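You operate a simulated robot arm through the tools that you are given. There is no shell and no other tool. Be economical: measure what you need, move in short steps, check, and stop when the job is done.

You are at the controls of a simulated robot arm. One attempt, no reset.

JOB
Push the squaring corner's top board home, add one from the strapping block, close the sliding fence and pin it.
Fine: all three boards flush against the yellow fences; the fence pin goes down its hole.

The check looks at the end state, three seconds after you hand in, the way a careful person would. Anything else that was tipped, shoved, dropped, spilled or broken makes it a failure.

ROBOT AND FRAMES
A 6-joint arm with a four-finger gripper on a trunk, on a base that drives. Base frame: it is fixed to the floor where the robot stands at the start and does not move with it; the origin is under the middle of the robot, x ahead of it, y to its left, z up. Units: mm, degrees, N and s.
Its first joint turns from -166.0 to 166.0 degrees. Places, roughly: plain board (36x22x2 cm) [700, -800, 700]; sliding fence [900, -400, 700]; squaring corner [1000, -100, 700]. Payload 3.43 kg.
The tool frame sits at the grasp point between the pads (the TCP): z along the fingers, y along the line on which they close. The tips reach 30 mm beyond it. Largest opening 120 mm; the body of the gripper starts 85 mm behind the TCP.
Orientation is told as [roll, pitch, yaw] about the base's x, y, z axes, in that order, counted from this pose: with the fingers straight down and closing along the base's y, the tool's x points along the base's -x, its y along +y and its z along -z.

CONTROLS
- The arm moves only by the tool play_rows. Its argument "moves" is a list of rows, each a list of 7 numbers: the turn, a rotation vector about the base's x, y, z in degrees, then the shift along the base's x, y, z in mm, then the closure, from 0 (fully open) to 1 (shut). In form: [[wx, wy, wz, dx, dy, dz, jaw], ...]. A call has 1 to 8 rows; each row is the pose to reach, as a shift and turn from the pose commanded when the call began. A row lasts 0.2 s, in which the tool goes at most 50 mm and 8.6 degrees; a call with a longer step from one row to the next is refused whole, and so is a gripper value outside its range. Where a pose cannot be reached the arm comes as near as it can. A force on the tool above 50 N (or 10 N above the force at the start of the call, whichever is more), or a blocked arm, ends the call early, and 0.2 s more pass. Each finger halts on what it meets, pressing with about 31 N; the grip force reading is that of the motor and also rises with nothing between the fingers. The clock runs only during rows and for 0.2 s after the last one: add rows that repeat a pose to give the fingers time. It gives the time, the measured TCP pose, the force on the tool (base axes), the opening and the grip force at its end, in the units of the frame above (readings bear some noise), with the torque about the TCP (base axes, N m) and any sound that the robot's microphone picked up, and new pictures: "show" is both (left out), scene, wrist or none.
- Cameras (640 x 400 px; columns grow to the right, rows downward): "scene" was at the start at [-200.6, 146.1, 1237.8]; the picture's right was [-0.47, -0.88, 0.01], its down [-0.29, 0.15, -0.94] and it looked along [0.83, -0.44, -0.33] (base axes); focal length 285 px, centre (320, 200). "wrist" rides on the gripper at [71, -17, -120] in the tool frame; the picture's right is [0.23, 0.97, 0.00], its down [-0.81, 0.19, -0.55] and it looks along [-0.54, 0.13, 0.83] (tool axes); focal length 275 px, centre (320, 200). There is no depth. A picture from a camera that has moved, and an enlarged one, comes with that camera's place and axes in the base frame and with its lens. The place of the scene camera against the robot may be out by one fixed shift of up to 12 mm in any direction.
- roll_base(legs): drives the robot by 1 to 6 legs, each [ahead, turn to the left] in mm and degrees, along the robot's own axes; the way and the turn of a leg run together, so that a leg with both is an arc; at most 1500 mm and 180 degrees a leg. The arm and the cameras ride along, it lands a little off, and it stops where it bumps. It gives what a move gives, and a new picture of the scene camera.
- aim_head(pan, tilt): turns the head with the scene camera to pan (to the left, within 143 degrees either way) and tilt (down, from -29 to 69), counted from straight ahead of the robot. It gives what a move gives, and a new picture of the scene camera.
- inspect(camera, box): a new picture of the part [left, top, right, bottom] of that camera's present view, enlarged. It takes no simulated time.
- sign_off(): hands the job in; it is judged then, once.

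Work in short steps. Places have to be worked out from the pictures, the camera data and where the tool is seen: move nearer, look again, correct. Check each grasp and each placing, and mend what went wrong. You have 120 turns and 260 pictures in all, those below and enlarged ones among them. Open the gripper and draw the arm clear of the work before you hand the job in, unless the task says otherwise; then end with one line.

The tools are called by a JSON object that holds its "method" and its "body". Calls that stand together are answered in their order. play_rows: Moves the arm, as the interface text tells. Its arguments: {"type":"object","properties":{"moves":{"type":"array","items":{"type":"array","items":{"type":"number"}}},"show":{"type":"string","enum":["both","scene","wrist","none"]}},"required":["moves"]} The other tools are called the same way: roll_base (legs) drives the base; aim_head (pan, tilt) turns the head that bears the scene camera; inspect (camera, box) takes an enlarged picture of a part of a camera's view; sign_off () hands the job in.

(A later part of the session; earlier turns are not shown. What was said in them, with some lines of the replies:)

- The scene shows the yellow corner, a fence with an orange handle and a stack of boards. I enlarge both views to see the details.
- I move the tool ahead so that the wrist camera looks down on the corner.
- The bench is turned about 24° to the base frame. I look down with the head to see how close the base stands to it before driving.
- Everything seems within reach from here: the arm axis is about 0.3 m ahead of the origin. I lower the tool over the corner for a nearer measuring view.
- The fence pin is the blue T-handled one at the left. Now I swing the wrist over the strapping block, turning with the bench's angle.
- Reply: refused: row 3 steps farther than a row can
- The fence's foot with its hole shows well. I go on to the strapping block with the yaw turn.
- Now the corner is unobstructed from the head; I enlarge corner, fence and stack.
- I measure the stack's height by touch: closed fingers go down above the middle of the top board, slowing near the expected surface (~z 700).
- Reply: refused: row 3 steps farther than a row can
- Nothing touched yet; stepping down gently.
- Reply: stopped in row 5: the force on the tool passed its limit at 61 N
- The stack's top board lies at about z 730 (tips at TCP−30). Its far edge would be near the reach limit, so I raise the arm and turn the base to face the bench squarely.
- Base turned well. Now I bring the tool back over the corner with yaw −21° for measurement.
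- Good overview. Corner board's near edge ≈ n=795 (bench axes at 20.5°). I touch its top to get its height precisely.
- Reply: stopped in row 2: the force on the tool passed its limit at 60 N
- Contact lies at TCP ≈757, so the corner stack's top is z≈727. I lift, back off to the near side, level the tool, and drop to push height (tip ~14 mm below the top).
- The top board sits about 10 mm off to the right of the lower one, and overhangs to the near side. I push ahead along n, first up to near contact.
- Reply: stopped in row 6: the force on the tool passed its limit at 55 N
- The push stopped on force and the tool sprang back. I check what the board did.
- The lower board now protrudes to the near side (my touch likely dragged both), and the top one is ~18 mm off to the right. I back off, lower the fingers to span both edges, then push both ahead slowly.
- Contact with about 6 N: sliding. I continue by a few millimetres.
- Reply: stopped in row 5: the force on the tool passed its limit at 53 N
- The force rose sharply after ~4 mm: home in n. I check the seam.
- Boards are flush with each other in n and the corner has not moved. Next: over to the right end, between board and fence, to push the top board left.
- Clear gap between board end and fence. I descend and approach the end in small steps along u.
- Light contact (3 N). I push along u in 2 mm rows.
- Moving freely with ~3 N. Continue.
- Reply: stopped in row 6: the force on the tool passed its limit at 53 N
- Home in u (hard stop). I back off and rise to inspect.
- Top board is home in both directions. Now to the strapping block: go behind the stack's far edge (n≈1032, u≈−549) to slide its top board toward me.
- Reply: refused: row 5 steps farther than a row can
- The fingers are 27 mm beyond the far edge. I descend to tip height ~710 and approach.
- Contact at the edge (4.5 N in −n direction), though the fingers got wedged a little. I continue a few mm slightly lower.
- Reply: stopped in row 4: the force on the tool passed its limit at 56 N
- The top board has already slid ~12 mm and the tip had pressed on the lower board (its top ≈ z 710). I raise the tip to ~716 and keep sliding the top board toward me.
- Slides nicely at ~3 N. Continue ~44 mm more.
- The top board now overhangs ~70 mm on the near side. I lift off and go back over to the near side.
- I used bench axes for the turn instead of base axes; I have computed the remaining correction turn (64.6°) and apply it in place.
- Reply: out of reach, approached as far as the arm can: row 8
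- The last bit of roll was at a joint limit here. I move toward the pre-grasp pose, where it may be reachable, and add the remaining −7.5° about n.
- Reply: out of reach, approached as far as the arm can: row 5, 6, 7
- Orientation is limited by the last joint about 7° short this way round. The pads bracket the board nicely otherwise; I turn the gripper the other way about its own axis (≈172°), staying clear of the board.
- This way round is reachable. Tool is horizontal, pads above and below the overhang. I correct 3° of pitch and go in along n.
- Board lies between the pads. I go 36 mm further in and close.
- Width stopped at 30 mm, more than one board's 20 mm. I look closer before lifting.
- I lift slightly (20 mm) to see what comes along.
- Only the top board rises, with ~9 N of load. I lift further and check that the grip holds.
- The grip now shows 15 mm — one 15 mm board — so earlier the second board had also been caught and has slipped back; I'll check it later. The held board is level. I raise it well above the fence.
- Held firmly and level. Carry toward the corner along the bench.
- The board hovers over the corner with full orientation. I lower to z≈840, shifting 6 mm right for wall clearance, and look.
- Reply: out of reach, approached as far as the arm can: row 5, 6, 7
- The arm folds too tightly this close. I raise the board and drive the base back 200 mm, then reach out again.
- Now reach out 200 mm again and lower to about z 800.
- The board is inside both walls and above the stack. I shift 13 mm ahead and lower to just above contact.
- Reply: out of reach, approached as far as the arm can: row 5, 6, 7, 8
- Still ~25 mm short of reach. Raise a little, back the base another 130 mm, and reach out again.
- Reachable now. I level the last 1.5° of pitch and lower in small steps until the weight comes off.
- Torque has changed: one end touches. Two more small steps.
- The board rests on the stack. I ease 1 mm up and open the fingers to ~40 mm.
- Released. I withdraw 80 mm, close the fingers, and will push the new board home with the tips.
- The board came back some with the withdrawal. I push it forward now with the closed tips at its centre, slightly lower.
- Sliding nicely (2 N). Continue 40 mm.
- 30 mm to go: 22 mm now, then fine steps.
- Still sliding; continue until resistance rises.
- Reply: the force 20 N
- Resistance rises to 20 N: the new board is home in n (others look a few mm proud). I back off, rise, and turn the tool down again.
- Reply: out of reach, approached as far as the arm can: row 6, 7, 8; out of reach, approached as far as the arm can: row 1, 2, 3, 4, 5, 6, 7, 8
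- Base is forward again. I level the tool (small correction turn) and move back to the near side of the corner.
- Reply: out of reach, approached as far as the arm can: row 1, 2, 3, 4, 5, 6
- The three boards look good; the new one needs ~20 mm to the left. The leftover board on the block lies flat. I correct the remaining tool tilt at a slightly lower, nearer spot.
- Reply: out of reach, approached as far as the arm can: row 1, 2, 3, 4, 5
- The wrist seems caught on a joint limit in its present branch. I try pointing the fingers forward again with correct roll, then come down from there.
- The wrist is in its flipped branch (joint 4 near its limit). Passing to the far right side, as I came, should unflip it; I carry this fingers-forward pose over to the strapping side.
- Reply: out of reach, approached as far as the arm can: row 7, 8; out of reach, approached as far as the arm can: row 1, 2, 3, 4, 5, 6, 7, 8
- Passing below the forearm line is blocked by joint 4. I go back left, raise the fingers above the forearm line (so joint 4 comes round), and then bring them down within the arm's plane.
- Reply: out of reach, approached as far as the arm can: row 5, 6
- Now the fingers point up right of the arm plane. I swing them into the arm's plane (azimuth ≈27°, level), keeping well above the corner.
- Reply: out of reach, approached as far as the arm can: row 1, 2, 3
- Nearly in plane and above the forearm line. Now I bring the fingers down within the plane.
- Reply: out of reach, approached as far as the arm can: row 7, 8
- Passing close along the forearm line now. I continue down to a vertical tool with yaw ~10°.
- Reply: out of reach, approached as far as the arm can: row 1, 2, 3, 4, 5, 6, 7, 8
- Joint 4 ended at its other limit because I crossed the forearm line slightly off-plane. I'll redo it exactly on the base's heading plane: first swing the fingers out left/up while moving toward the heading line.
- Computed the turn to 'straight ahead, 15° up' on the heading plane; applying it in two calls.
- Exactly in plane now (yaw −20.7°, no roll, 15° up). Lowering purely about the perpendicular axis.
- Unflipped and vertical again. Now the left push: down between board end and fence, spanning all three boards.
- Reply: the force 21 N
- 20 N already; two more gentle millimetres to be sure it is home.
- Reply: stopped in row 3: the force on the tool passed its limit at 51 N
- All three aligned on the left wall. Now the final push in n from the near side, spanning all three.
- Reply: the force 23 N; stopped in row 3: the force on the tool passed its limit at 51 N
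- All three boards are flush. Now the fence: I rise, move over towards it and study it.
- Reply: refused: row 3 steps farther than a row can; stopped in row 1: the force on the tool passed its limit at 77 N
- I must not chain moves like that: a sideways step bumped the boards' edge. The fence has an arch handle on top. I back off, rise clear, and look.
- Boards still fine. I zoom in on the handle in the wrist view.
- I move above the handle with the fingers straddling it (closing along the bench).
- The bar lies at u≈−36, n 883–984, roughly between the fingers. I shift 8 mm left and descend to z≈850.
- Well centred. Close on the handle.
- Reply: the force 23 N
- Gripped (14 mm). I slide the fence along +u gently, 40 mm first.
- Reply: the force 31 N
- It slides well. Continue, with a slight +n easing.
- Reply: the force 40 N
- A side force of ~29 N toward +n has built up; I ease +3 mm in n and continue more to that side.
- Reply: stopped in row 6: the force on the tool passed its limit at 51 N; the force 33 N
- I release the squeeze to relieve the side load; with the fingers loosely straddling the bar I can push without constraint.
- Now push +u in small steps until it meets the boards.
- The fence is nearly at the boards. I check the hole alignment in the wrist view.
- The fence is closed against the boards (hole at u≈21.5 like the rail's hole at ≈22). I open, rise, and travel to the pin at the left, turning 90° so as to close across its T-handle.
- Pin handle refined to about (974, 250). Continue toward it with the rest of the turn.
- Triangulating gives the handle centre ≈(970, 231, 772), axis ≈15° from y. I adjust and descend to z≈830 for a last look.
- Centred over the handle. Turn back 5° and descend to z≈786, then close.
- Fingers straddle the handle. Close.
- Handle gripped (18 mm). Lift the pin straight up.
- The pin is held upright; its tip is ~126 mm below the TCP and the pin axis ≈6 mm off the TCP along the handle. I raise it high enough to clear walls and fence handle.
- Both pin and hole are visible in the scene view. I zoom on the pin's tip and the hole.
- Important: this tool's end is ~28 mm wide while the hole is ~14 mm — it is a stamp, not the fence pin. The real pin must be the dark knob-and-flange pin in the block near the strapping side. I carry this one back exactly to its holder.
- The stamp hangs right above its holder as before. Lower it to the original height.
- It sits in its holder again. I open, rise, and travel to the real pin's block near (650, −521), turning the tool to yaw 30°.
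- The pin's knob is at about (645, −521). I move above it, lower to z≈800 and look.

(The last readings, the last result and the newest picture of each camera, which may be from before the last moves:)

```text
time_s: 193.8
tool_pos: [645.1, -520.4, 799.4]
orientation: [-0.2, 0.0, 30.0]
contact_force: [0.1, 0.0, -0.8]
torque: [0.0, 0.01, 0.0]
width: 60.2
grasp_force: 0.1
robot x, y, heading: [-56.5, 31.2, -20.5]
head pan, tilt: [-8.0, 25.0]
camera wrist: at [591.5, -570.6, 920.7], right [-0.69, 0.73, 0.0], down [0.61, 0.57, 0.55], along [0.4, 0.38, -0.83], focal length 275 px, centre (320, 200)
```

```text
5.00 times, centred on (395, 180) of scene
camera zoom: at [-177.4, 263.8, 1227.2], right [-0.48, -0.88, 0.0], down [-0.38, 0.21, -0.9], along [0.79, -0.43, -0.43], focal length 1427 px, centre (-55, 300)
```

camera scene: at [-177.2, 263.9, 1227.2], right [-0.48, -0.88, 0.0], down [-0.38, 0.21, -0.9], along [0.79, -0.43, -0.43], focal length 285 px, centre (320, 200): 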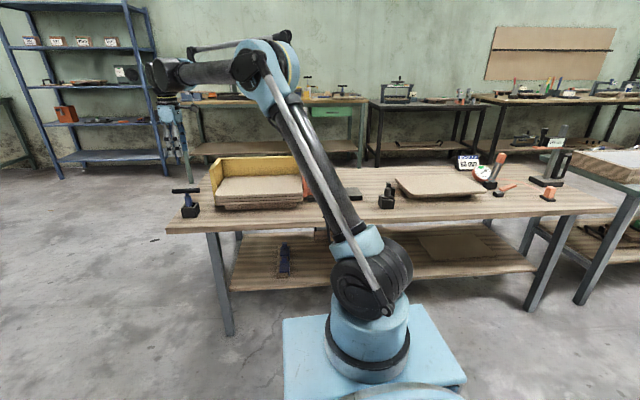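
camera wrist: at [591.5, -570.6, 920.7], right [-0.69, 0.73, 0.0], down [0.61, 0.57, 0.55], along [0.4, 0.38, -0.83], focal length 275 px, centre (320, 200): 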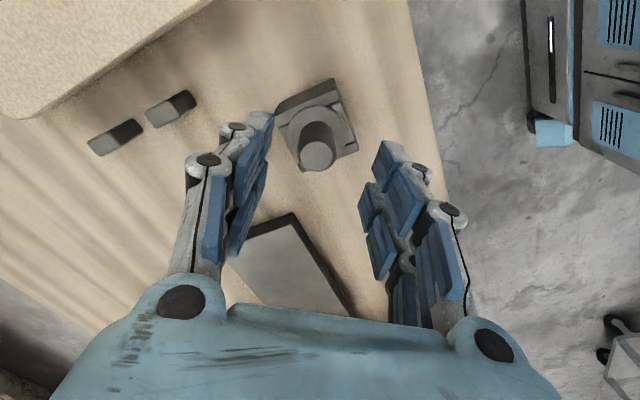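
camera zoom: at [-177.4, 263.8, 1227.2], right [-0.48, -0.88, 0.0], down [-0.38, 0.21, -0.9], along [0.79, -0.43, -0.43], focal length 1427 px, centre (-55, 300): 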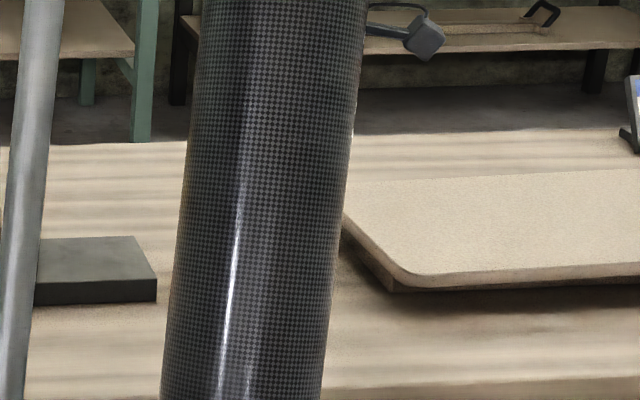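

Triangulation: knob top z≈765 at (643.5, −522.5), flange z≈718. I descend to TCP 755 and close on the knob.

{"method": "play_rows", "body": {"moves": [[0, 0, 0, -1.6, -2, -15, 0.5], [0, 0, 0, -1.6, -2, -30, 0.5], [0, 0, 0, -1.6, -2, -40, 0.5], [0, 0, 0, -1.6, -2, -44, 0.5], [0, 0, 0, -1.6, -2, -44, 0.5]], "show": "wrist"}}

{"method": "play_rows", "body": {"moves": [[0, 0, 0, 0, 0, 0, 0.65], [0, 0, 0, 0, 0, 0, 0.8], [0, 0, 0, 0, 0, 0, 0.9], [0, 0, 0, 0, 0, 0, 1], [0, 0, 0, 0, 0, 0, 1]], "show": "wrist"}}

```text
time_s: 195.0
tool_pos: [644.2, -524.0, 755.1]
orientation: [-0.1, 0.0, 30.0]
contact_force: [0.5, 0.6, -0.1]
torque: [0.02, 0.01, 0.03]
width: 60.0
grasp_force: 0.0
robot x, y, heading: [-62.2, 30.8, -20.5]
head pan, tilt: [-8.0, 25.0]
camera wrist: at [589.6, -573.7, 876.3], right [-0.69, 0.73, 0.0], down [0.61, 0.57, 0.55], along [0.4, 0.38, -0.83], focal length 275 px, centre (320, 200)
```

wrist: 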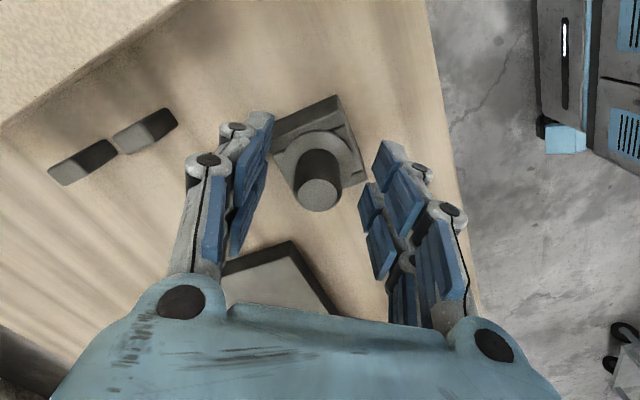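

```text
time_s: 196.2
tool_pos: [643.5, -523.9, 755.2]
orientation: [-0.1, 0.1, 29.9]
contact_force: [-0.9, 0.2, -0.3]
torque: [0.02, 0.0, -0.01]
width: 26.5
grasp_force: 30.7
robot x, y, heading: [-61.5, 30.4, -20.6]
head pan, tilt: [-8.0, 25.0]
camera wrist: at [589.6, -573.7, 876.5], right [-0.69, 0.73, 0.0], down [0.61, 0.57, 0.55], along [0.4, 0.38, -0.83], focal length 275 px, centre (320, 200)
```

wrist: 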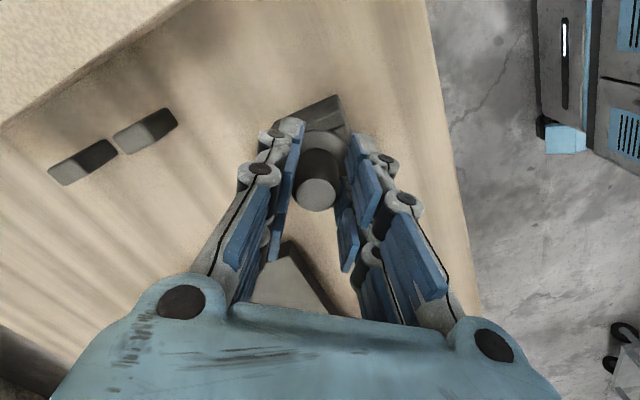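

Something is gripped at 26.5 mm (knob's lower part). Lift and check.

{"method": "play_rows", "body": {"moves": [[0, 0, 0, 0, 0, 5, 1], [0, 0, 0, 0, 0, 15, 1], [0, 0, 0, 0, 0, 30, 1], [0, 0, 0, 0, 0, 50, 1], [0, 0, 0, 0, 0, 80, 1], [0, 0, 0, 0, 0, 120, 1], [0, 0, 0, 0, 0, 160, 1], [0, 0, 0, 0, 0, 200, 1]], "show": "both"}}

{"method": "inspect", "body": {"camera": "wrist", "box": [240, 70, 400, 230]}}

```text
time_s: 198.0
tool_pos: [643.1, -522.7, 956.0]
orientation: [0.1, 0.0, 30.0]
contact_force: [1.2, -0.2, -0.1]
torque: [0.01, 0.01, 0.02]
width: 26.6
grasp_force: 31.1
robot x, y, heading: [-60.9, 30.5, -20.9]
head pan, tilt: [-8.0, 25.0]
camera scene: at [-177.2, 263.7, 1227.3], right [-0.48, -0.88, 0.0], down [-0.38, 0.21, -0.9], along [0.79, -0.43, -0.43], focal length 285 px, centre (320, 200)
camera wrist: at [589.8, -572.8, 1077.4], right [-0.69, 0.73, 0.0], down [0.61, 0.57, 0.55], along [0.4, 0.38, -0.83], focal length 275 px, centre (320, 200)
```

scene: 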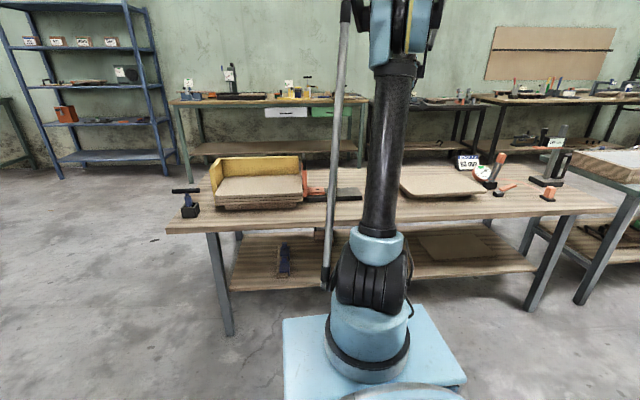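
wrist: 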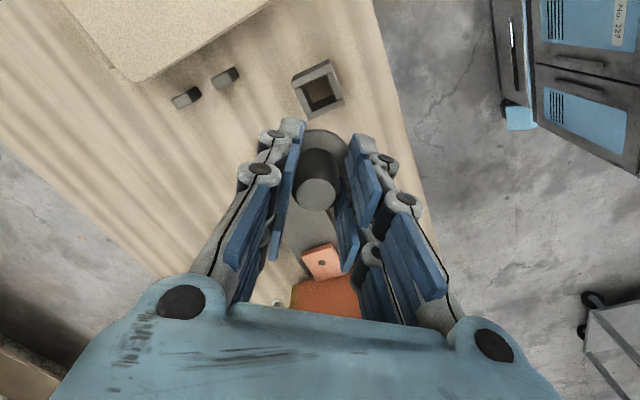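

```text
2.50 times, centred on (320, 150) of wrist
camera zoom: at [589.8, -572.8, 1077.4], right [-0.69, 0.73, 0.0], down [0.61, 0.57, 0.55], along [0.4, 0.38, -0.83], focal length 688 px, centre (320, 325)
```

zoom: 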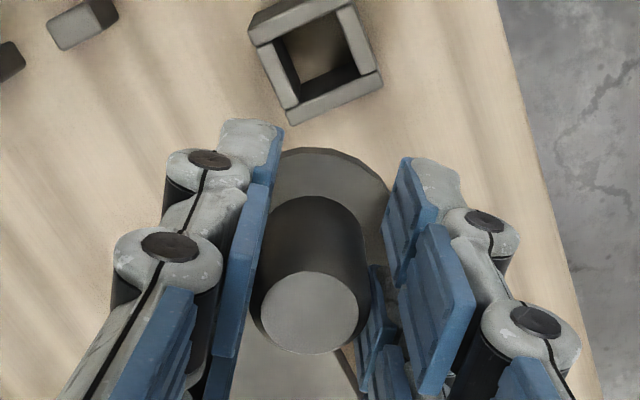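

The pin (with flange) is in hand. Two-height triangulation puts the pin axis ≈8 mm off the TCP (+7.3, +4.2), and the hole at ≈(874.8, −301.3, 693). I carry it above the hole and hover.

{"method": "play_rows", "body": {"moves": [[0, 0, 0, 32, 31, 0, 1], [0, 0, 0, 64, 62, 0, 1], [0, 0, 0, 96, 93, 0, 1], [0, 0, 0, 128, 124, 0, 1], [0, 0, 0, 160, 155, 0, 1], [0, 0, 0, 192, 186, 0, 1], [0, 0, 0, 224.4, 217.2, 0, 1], [0, 0, 0, 224.4, 217.2, 0, 1]], "show": "wrist"}}

{"method": "play_rows", "body": {"moves": [[0, 0, 0, 0, 0, -40, 1], [0, 0, 0, 0, 0, -80, 1], [0, 0, 0, 0, 0, -110, 1], [0, 0, 0, 0, 0, -130, 1], [0, 0, 0, 0, 0, -130, 1]], "show": "wrist"}}

{"method": "inspect", "body": {"camera": "scene", "box": [295, 150, 355, 215]}}

```text
time_s: 199.8
tool_pos: [868.1, -305.4, 955.6]
orientation: [-0.1, 0.0, 30.0]
contact_force: [-0.6, -0.7, -0.3]
torque: [0.02, 0.01, -0.04]
width: 26.4
grasp_force: 31.3
robot x, y, heading: [-63.2, 30.8, -20.8]
head pan, tilt: [-8.0, 25.0]
camera wrist: at [814.4, -356.0, 1076.5], right [-0.69, 0.73, 0.0], down [0.61, 0.57, 0.55], along [0.4, 0.38, -0.83], focal length 275 px, centre (320, 200)
```

wrist: 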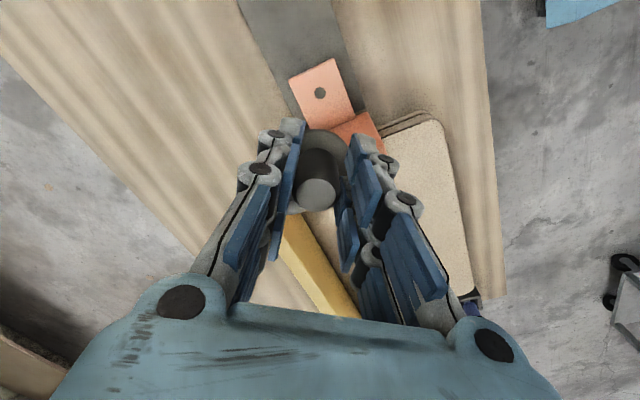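

```text
time_s: 201.0
tool_pos: [866.5, -305.0, 825.7]
orientation: [0.0, 0.1, 30.0]
contact_force: [-0.9, 0.5, -1.9]
torque: [0.02, 0.04, 0.0]
width: 26.9
grasp_force: 31.2
robot x, y, heading: [-62.4, 27.8, -20.5]
head pan, tilt: [-8.0, 25.0]
camera wrist: at [813.8, -355.5, 947.4], right [-0.69, 0.73, 0.0], down [0.61, 0.57, 0.55], along [0.4, 0.38, -0.83], focal length 275 px, centre (320, 200)
```

wrist: 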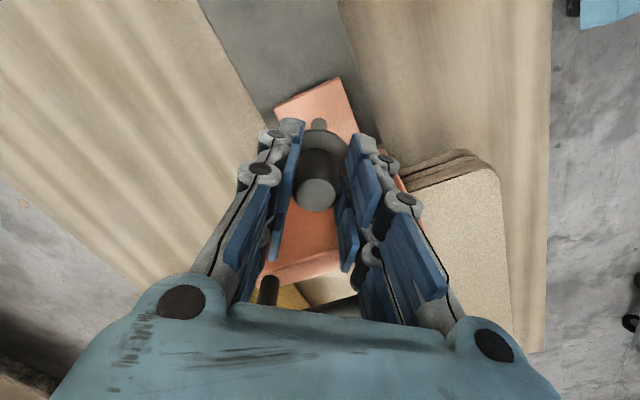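

```text
6.15 times, centred on (325, 182) of scene
camera zoom: at [-177.3, 263.9, 1227.2], right [-0.48, -0.88, 0.0], down [-0.38, 0.21, -0.9], along [0.79, -0.43, -0.43], focal length 1756 px, centre (289, 308)
```

zoom: 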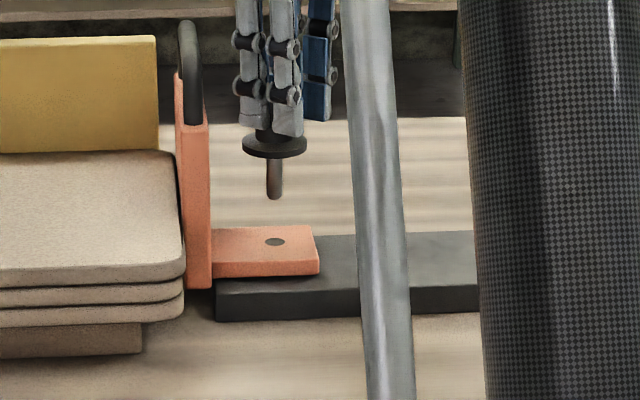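

The shank lines up with the hole sideways. I zoom into the wrist view to judge the depth direction.

{"method": "inspect", "body": {"camera": "wrist", "box": [270, 70, 380, 180]}}

{"method": "inspect", "body": {"camera": "scene", "box": [308, 168, 332, 200]}}

```text
3.64 times, centred on (325, 125) of wrist
camera zoom: at [813.8, -355.5, 947.4], right [-0.69, 0.73, 0.0], down [0.61, 0.57, 0.55], along [0.4, 0.38, -0.83], focal length 1001 px, centre (302, 473)
```

zoom: 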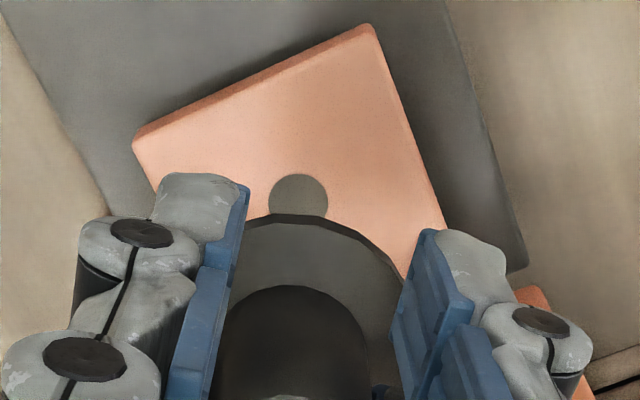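

```text
12.50 times, centred on (320, 184) of scene
camera zoom: at [-177.3, 263.9, 1227.2], right [-0.48, -0.88, 0.0], down [-0.38, 0.21, -0.9], along [0.79, -0.43, -0.43], focal length 3567 px, centre (320, 400)
```

zoom: 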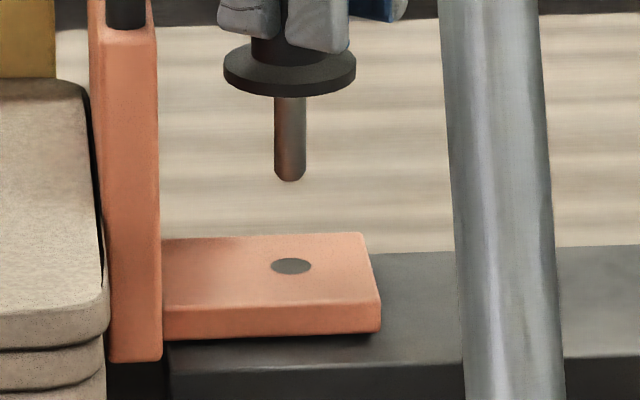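

Sideways alignment in the scene view and the wrist view's closing direction both agree within ~1 mm. I lower: 30 mm, then slowly through the hole's mouth.

{"method": "play_rows", "body": {"moves": [[0, 0, 0, 0, 0, -8, 1], [0, 0, 0, 0, 0, -16, 1], [0, 0, 0, 0, 0, -23, 1], [0, 0, 0, 0, 0, -28, 1], [0, 0, 0, 0, 0, -30, 1], [0, 0, 0, 0, 0, -30, 1]], "show": "none"}}

{"method": "inspect", "body": {"camera": "scene", "box": [308, 168, 332, 200]}}

```text
time_s: 202.4
tool_pos: [867.4, -305.8, 796.1]
orientation: [-0.1, 0.0, 30.0]
contact_force: [-0.8, 0.3, 0.0]
torque: [0.0, -0.04, 0.02]
width: 26.3
grasp_force: 30.9
robot x, y, heading: [-59.3, 31.1, -20.3]
head pan, tilt: [-8.0, 25.0]
```

```text
12.50 times, centred on (320, 184) of scene
camera zoom: at [-177.2, 263.8, 1227.2], right [-0.48, -0.88, 0.0], down [-0.38, 0.21, -0.9], along [0.79, -0.43, -0.43], focal length 3567 px, centre (320, 400)
```

zoom: 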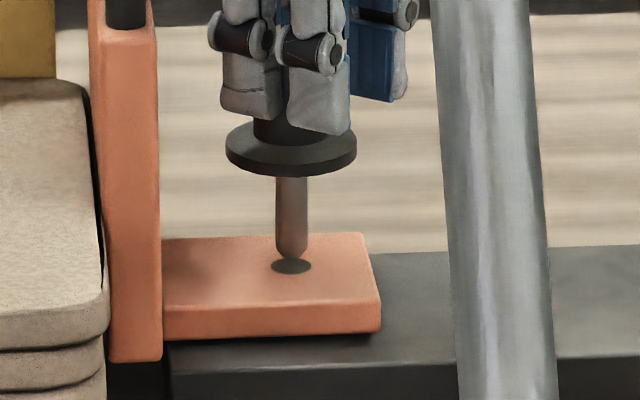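

The tip is just above the hole. Continue slowly.

{"method": "play_rows", "body": {"moves": [[0, 0, 0, 0, 0, -1.5, 1], [0, 0, 0, 0, 0, -3, 1], [0, 0, 0, 0, 0, -4.5, 1], [0, 0, 0, 0, 0, -6, 1], [0, 0, 0, 0, 0, -7.5, 1], [0, 0, 0, 0, 0, -9, 1], [0, 0, 0, 0, 0, -10.5, 1], [0, 0, 0, 0, 0, -12, 1]], "show": "none"}}

{"method": "inspect", "body": {"camera": "scene", "box": [308, 168, 332, 200]}}

```text
time_s: 204.2
tool_pos: [866.8, -305.8, 782.7]
orientation: [0.0, 0.0, 30.0]
contact_force: [-2.9, 2.1, 0.1]
torque: [0.1, 0.23, 0.03]
width: 26.6
grasp_force: 31.2
robot x, y, heading: [-59.8, 32.3, -20.6]
head pan, tilt: [-8.0, 25.0]
```

```text
12.50 times, centred on (320, 184) of scene
camera zoom: at [-177.4, 263.9, 1227.2], right [-0.48, -0.88, 0.0], down [-0.38, 0.21, -0.9], along [0.79, -0.43, -0.43], focal length 3567 px, centre (320, 400)
```

zoom: 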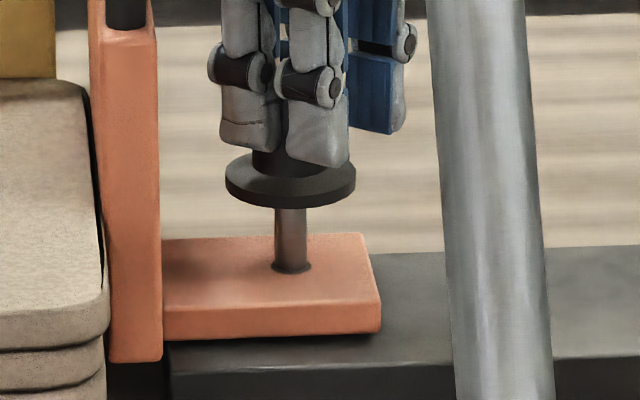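

The pin has entered the hole with only a slight side force. I ease 1 mm back and keep lowering until the flange seats.

{"method": "play_rows", "body": {"moves": [[0, 0, 0, -0.6, 0.4, -2, 1], [0, 0, 0, -0.9, 0.6, -5, 1], [0, 0, 0, -0.9, 0.6, -8, 1], [0, 0, 0, -0.9, 0.6, -11, 1], [0, 0, 0, -0.9, 0.6, -14, 1], [0, 0, 0, -0.9, 0.6, -16, 1], [0, 0, 0, -0.9, 0.6, -18, 1], [0, 0, 0, -0.9, 0.6, -19, 1]], "show": "none"}}

{"method": "inspect", "body": {"camera": "scene", "box": [308, 168, 332, 200]}}

```text
time_s: 206.0
tool_pos: [867.8, -304.7, 765.1]
orientation: [-0.1, 0.0, 30.0]
contact_force: [-0.7, -0.1, -0.7]
torque: [-0.03, -0.01, 0.02]
width: 26.6
grasp_force: 31.0
robot x, y, heading: [-60.7, 28.7, -20.6]
head pan, tilt: [-8.0, 25.0]
```

```text
12.50 times, centred on (320, 184) of scene
camera zoom: at [-177.2, 263.9, 1227.2], right [-0.48, -0.88, 0.0], down [-0.38, 0.21, -0.9], along [0.79, -0.43, -0.43], focal length 3567 px, centre (320, 400)
```

zoom: 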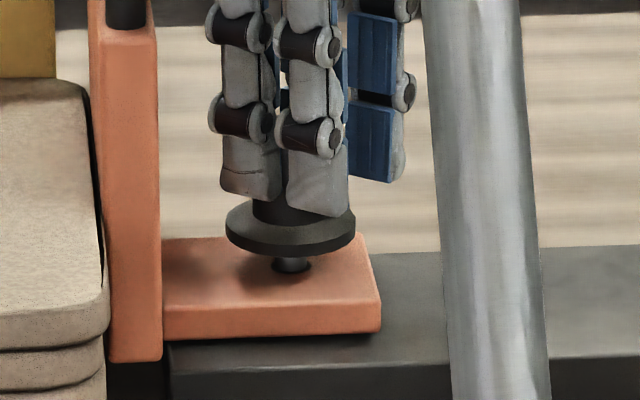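

Deep in, no force. Last ~8 mm, then release and rise straight up.

{"method": "play_rows", "body": {"moves": [[0, 0, 0, 0, 0, -1.2, 1], [0, 0, 0, 0, 0, -2.4, 1], [0, 0, 0, 0, 0, -3.6, 1], [0, 0, 0, 0, 0, -4.8, 1], [0, 0, 0, 0, 0, -6, 1], [0, 0, 0, 0, 0, -7, 1], [0, 0, 0, 0, 0, -7, 1]], "show": "none"}}

{"method": "play_rows", "body": {"moves": [[0, 0, 0, 0, 0, 0, 0.72], [0, 0, 0, 0, 0, 0, 0.62], [0, 0, 0, 0, 0, 0, 0.58], [0, 0, 0, 0, 0, 10, 0.58], [0, 0, 0, 0, 0, 40, 0.58], [0, 0, 0, 0, 0, 85, 0.58], [0, 0, 0, 0, 0, 133, 0.58], [0, 0, 0, 0, 0, 180, 0.58]], "show": "both"}}

{"method": "inspect", "body": {"camera": "scene", "box": [200, 150, 350, 220]}}

{"method": "inspect", "body": {"camera": "scene", "box": [370, 150, 520, 230]}}

```text
time_s: 207.6
tool_pos: [866.2, -304.5, 757.3]
orientation: [0.0, 0.0, 30.1]
contact_force: [-0.7, 0.1, -0.5]
torque: [0.01, -0.02, 0.02]
width: 26.6
grasp_force: 31.4
robot x, y, heading: [-59.7, 32.5, -20.6]
head pan, tilt: [-8.0, 25.0]
```

```text
time_s: 209.4
tool_pos: [867.8, -307.9, 939.0]
orientation: [0.0, 0.1, 30.0]
contact_force: [1.1, -0.4, -0.3]
torque: [0.0, 0.02, 0.0]
width: 50.4
grasp_force: 0.1
robot x, y, heading: [-58.1, 30.0, -20.5]
head pan, tilt: [-8.0, 25.0]
camera scene: at [-177.1, 263.8, 1227.3], right [-0.48, -0.88, 0.0], down [-0.38, 0.21, -0.9], along [0.79, -0.43, -0.43], focal length 285 px, centre (320, 200)
camera wrist: at [814.4, -358.4, 1059.2], right [-0.69, 0.73, 0.0], down [0.61, 0.57, 0.55], along [0.4, 0.38, -0.83], focal length 275 px, centre (320, 200)
```

scene: 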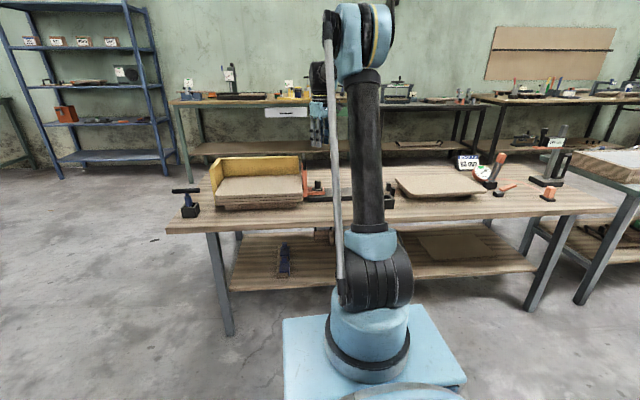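
wrist: 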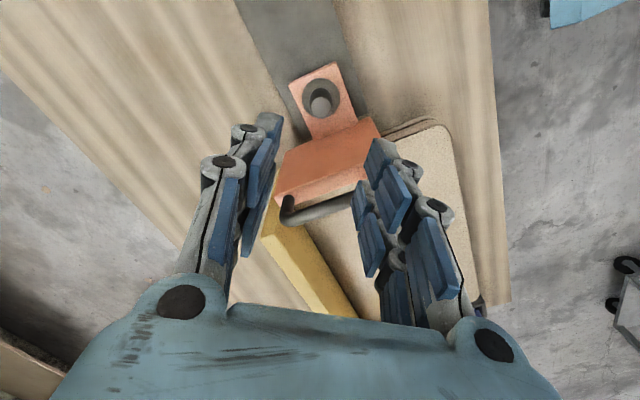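

```text
4.27 times, centred on (275, 185) of scene
camera zoom: at [-177.1, 263.8, 1227.3], right [-0.48, -0.88, 0.0], down [-0.38, 0.21, -0.9], along [0.79, -0.43, -0.43], focal length 1218 px, centre (512, 264)
```

zoom: 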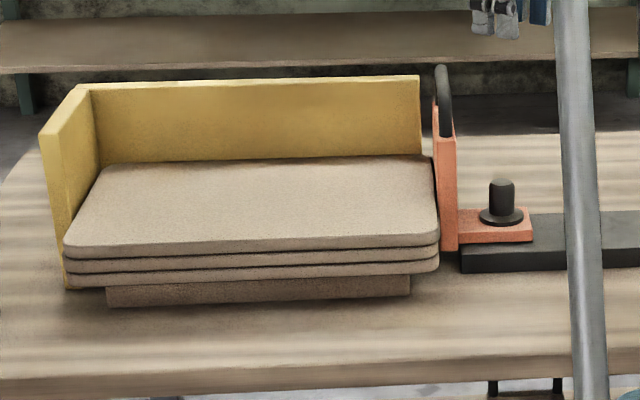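

```text
4.27 times, centred on (445, 190) of scene
camera zoom: at [-177.1, 263.8, 1227.3], right [-0.48, -0.88, 0.0], down [-0.38, 0.21, -0.9], along [0.79, -0.43, -0.43], focal length 1218 px, centre (-213, 243)
```

zoom: 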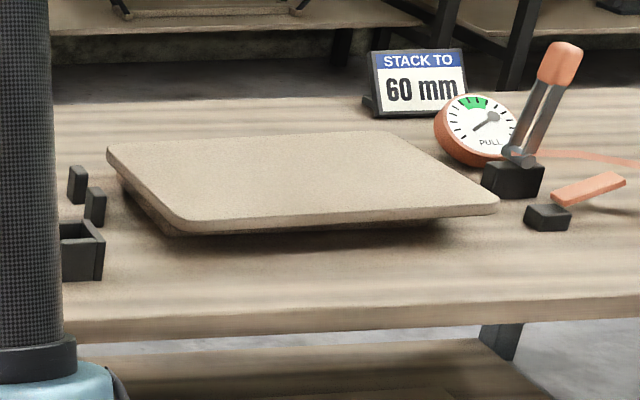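

Pin seated, fence closed, three boards flush. The leftover board on the strapping block sits ~30 mm nearer than originally; I go to its near side to push it back.

{"method": "play_rows", "body": {"moves": [[0, 0, -6.3, -29, -38, 0, 0.8], [0, 0, -12.6, -58, -76, 0, 1], [0, 0, -18.9, -87, -114, 0, 1], [0, 0, -25.3, -116, -152, 0, 1], [0, 0, -31.6, -145, -190, 0, 1], [0, 0, -37.9, -174, -228, 0, 1], [0, 0, -44.3, -203, -266, 0, 1], [0, 0, -50.6, -232, -304, 0, 1]], "show": "none"}}

{"method": "play_rows", "body": {"moves": [[0, 0, 0, -28, -37, 0, 1], [0, 0, 0, -56, -74, 0, 1], [0, 0, 0, -84, -111, 0, 1], [0, 0, 0, -112, -148, 0, 1], [0, 0, 0, -126, -167, -20, 1], [0, 0, 0, -126, -167, -65, 1], [0, 0, 0, -126, -167, -110, 1], [0, 0, 0, -126, -167, -110, 1]], "show": "wrist"}}

```text
time_s: 211.2
tool_pos: [634.3, -609.2, 937.1]
orientation: [0.0, 0.0, -20.8]
contact_force: [-0.1, 0.5, 0.1]
torque: [-0.02, 0.0, 0.0]
width: 0.1
grasp_force: 31.1
robot x, y, heading: [-61.1, 26.4, -20.6]
head pan, tilt: [-8.0, 25.0]
```

```text
time_s: 213.0
tool_pos: [510.1, -776.7, 828.6]
orientation: [-0.1, 0.1, -20.6]
contact_force: [-0.5, -1.0, 0.3]
torque: [-0.01, -0.01, -0.02]
width: 0.1
grasp_force: 31.1
robot x, y, heading: [-61.2, 31.7, -20.5]
head pan, tilt: [-8.0, 25.0]
camera wrist: at [436.9, -766.0, 950.6], right [0.13, 0.99, 0.0], down [0.83, -0.11, 0.55], along [0.55, -0.07, -0.83], focal length 275 px, centre (320, 200)
```

wrist: 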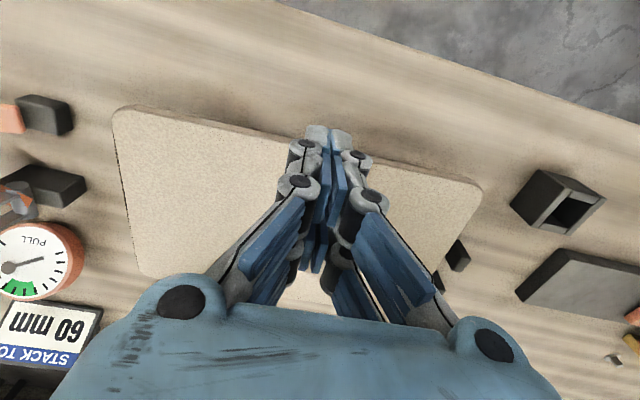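

Near edge is at n≈780 (originally ≈812). I descend to board height and push it back about 30 mm.

{"method": "play_rows", "body": {"moves": [[0, 0, 0, 0, 0, -45, 1], [0, 0, 0, 0, 0, -80, 1], [0, 0, 0, 0, 0, -96, 1], [0, 0, 0, 4.7, -1.8, -96, 1], [0, 0, 0, 9.4, -3.5, -96, 1], [0, 0, 0, 14, -5.3, -96, 1], [0, 0, 0, 17.8, -6.7, -96, 1], [0, 0, 0, 20.6, -7.7, -96, 1]], "show": "none"}}

{"method": "play_rows", "body": {"moves": [[0, 0, 0, 3.3, -1.2, 0, 1], [0, 0, 0, 6.6, -2.5, 0, 1], [0, 0, 0, 9.8, -3.7, 0, 1], [0, 0, 0, 13.1, -4.9, 0, 1], [0, 0, 0, 16.4, -6.1, 0, 1], [0, 0, 0, 19.7, -7.4, 0, 1], [0, 0, 0, 22.5, -8.4, 0, 1], [0, 0, 0, 24.4, -9.1, 0, 1]], "show": "wrist"}}

{"method": "inspect", "body": {"camera": "scene", "box": [370, 150, 520, 230]}}

```text
time_s: 214.8
tool_pos: [529.5, -782.7, 732.2]
orientation: [-0.1, 0.0, -20.7]
contact_force: [-2.8, 1.2, 0.8]
torque: [0.01, 0.05, -0.01]
width: 6.1
grasp_force: 31.0
robot x, y, heading: [-62.4, 28.8, -20.4]
head pan, tilt: [-8.0, 25.0]
```

```text
time_s: 216.6
tool_pos: [553.2, -792.9, 730.8]
orientation: [-0.1, 0.1, -20.7]
contact_force: [-1.0, 0.0, 0.9]
torque: [0.02, 0.04, -0.02]
width: 6.0
grasp_force: 31.2
robot x, y, heading: [-58.2, 29.8, -20.3]
head pan, tilt: [-8.0, 25.0]
camera wrist: at [481.0, -782.7, 852.5], right [0.13, 0.99, 0.0], down [0.83, -0.11, 0.55], along [0.55, -0.07, -0.83], focal length 275 px, centre (320, 200)
```

wrist: 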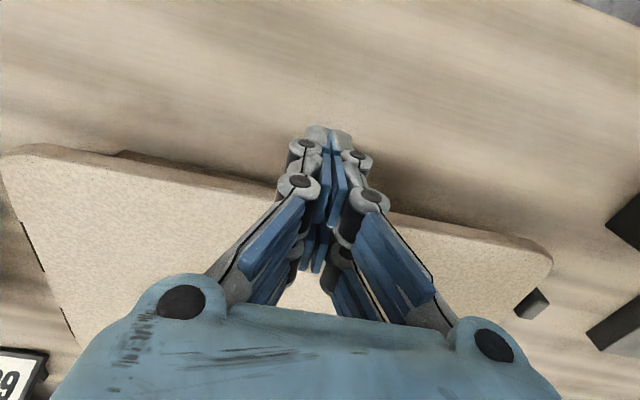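

```text
4.27 times, centred on (445, 190) of scene
camera zoom: at [-177.4, 263.8, 1227.2], right [-0.48, -0.88, 0.0], down [-0.38, 0.21, -0.9], along [0.79, -0.43, -0.43], focal length 1218 px, centre (-213, 243)
```

zoom: 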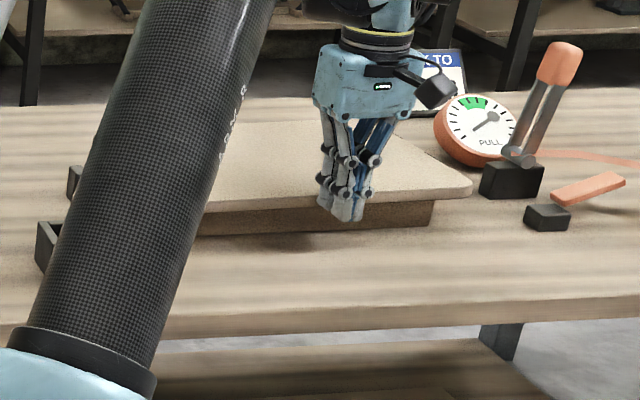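

The leftover board is back at about its original line. I back off, rise clear, open the gripper and take a final look.

{"method": "play_rows", "body": {"moves": [[0, 0, 0, -14, 5, 0, 1], [0, 0, 0, -28, 10, 20, 1], [0, 0, 0, -35, 13, 65, 1], [0, 0, 0, -35, 13, 110, 1], [0, 0, 0, -35, 13, 155, 0.7], [0, 0, 0, -35, 13, 200, 0.4], [0, 0, 0, -60, 30, 230, 0], [0, 0, 0, -60, 30, 230, 0]], "show": "both"}}

{"method": "inspect", "body": {"camera": "scene", "box": [160, 140, 360, 230]}}

{"method": "inspect", "body": {"camera": "scene", "box": [370, 150, 560, 230]}}

```text
time_s: 218.4
tool_pos: [494.5, -760.8, 962.7]
orientation: [-0.1, 0.0, -20.6]
contact_force: [0.2, -0.1, -0.5]
torque: [0.05, -0.01, -0.01]
width: 120.0
grasp_force: 0.1
robot x, y, heading: [-62.3, 31.0, -20.6]
head pan, tilt: [-8.0, 25.0]
camera scene: at [-177.3, 263.8, 1227.2], right [-0.48, -0.88, 0.0], down [-0.38, 0.21, -0.9], along [0.79, -0.43, -0.43], focal length 285 px, centre (320, 200)
camera wrist: at [422.2, -752.1, 1083.5], right [0.13, 0.99, 0.0], down [0.83, -0.11, 0.55], along [0.55, -0.07, -0.83], focal length 275 px, centre (320, 200)
```

scene: 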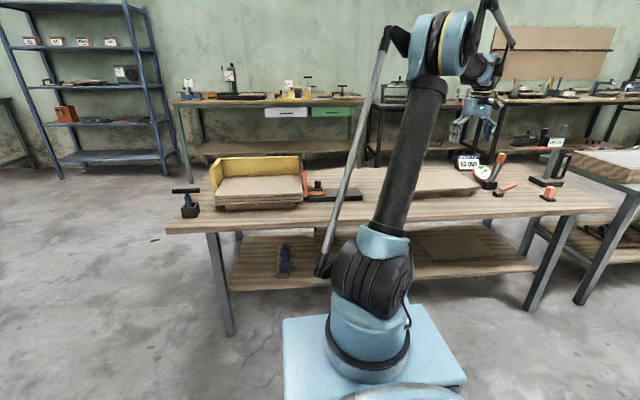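
wrist: 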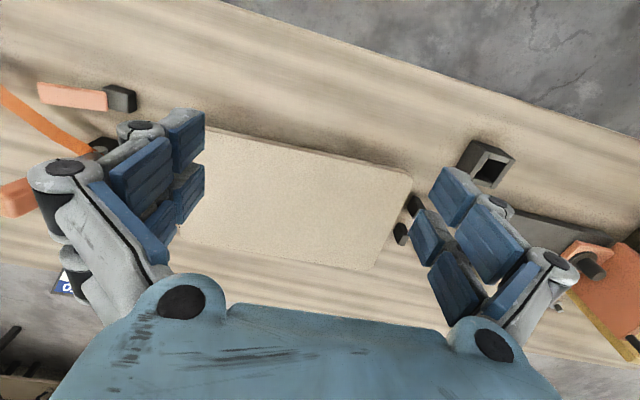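

```text
3.20 times, centred on (260, 185) of scene
camera zoom: at [-177.3, 263.8, 1227.2], right [-0.48, -0.88, 0.0], down [-0.38, 0.21, -0.9], along [0.79, -0.43, -0.43], focal length 913 px, centre (512, 248)
```

zoom: 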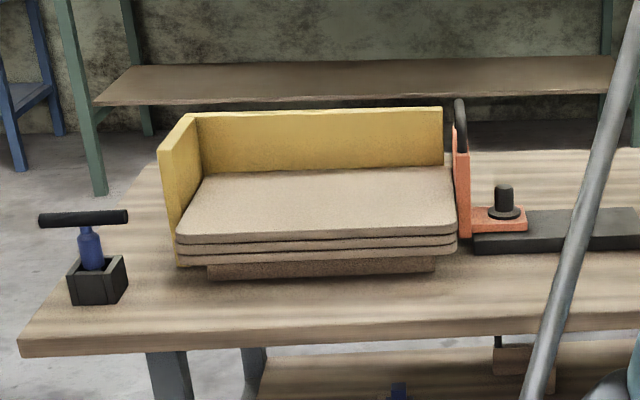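

```text
3.37 times, centred on (465, 190) of scene
camera zoom: at [-177.3, 263.8, 1227.2], right [-0.48, -0.88, 0.0], down [-0.38, 0.21, -0.9], along [0.79, -0.43, -0.43], focal length 961 px, centre (-168, 234)
```

zoom: 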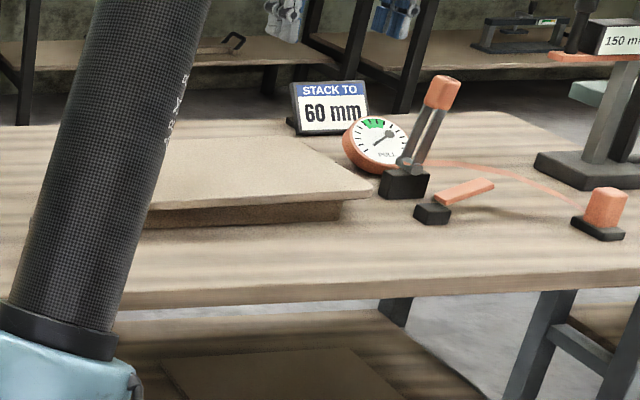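

The three boards are flush, the fence is closed with the pin seated, the stamp stands in its holder, and the arm is clear with the gripper open. Handing in.

{"method": "sign_off", "body": {}}

```text
The job is handed in.
```

The job is handed in: three boards pushed home against the yellow fences, the sliding fence closed against them, and its pin seated down the hole. On the way I caught the strapping block's second board and let it slip back; it is pushed back to about its old line. I also first took the T-handled stamp for the pin and put it back in its holder.
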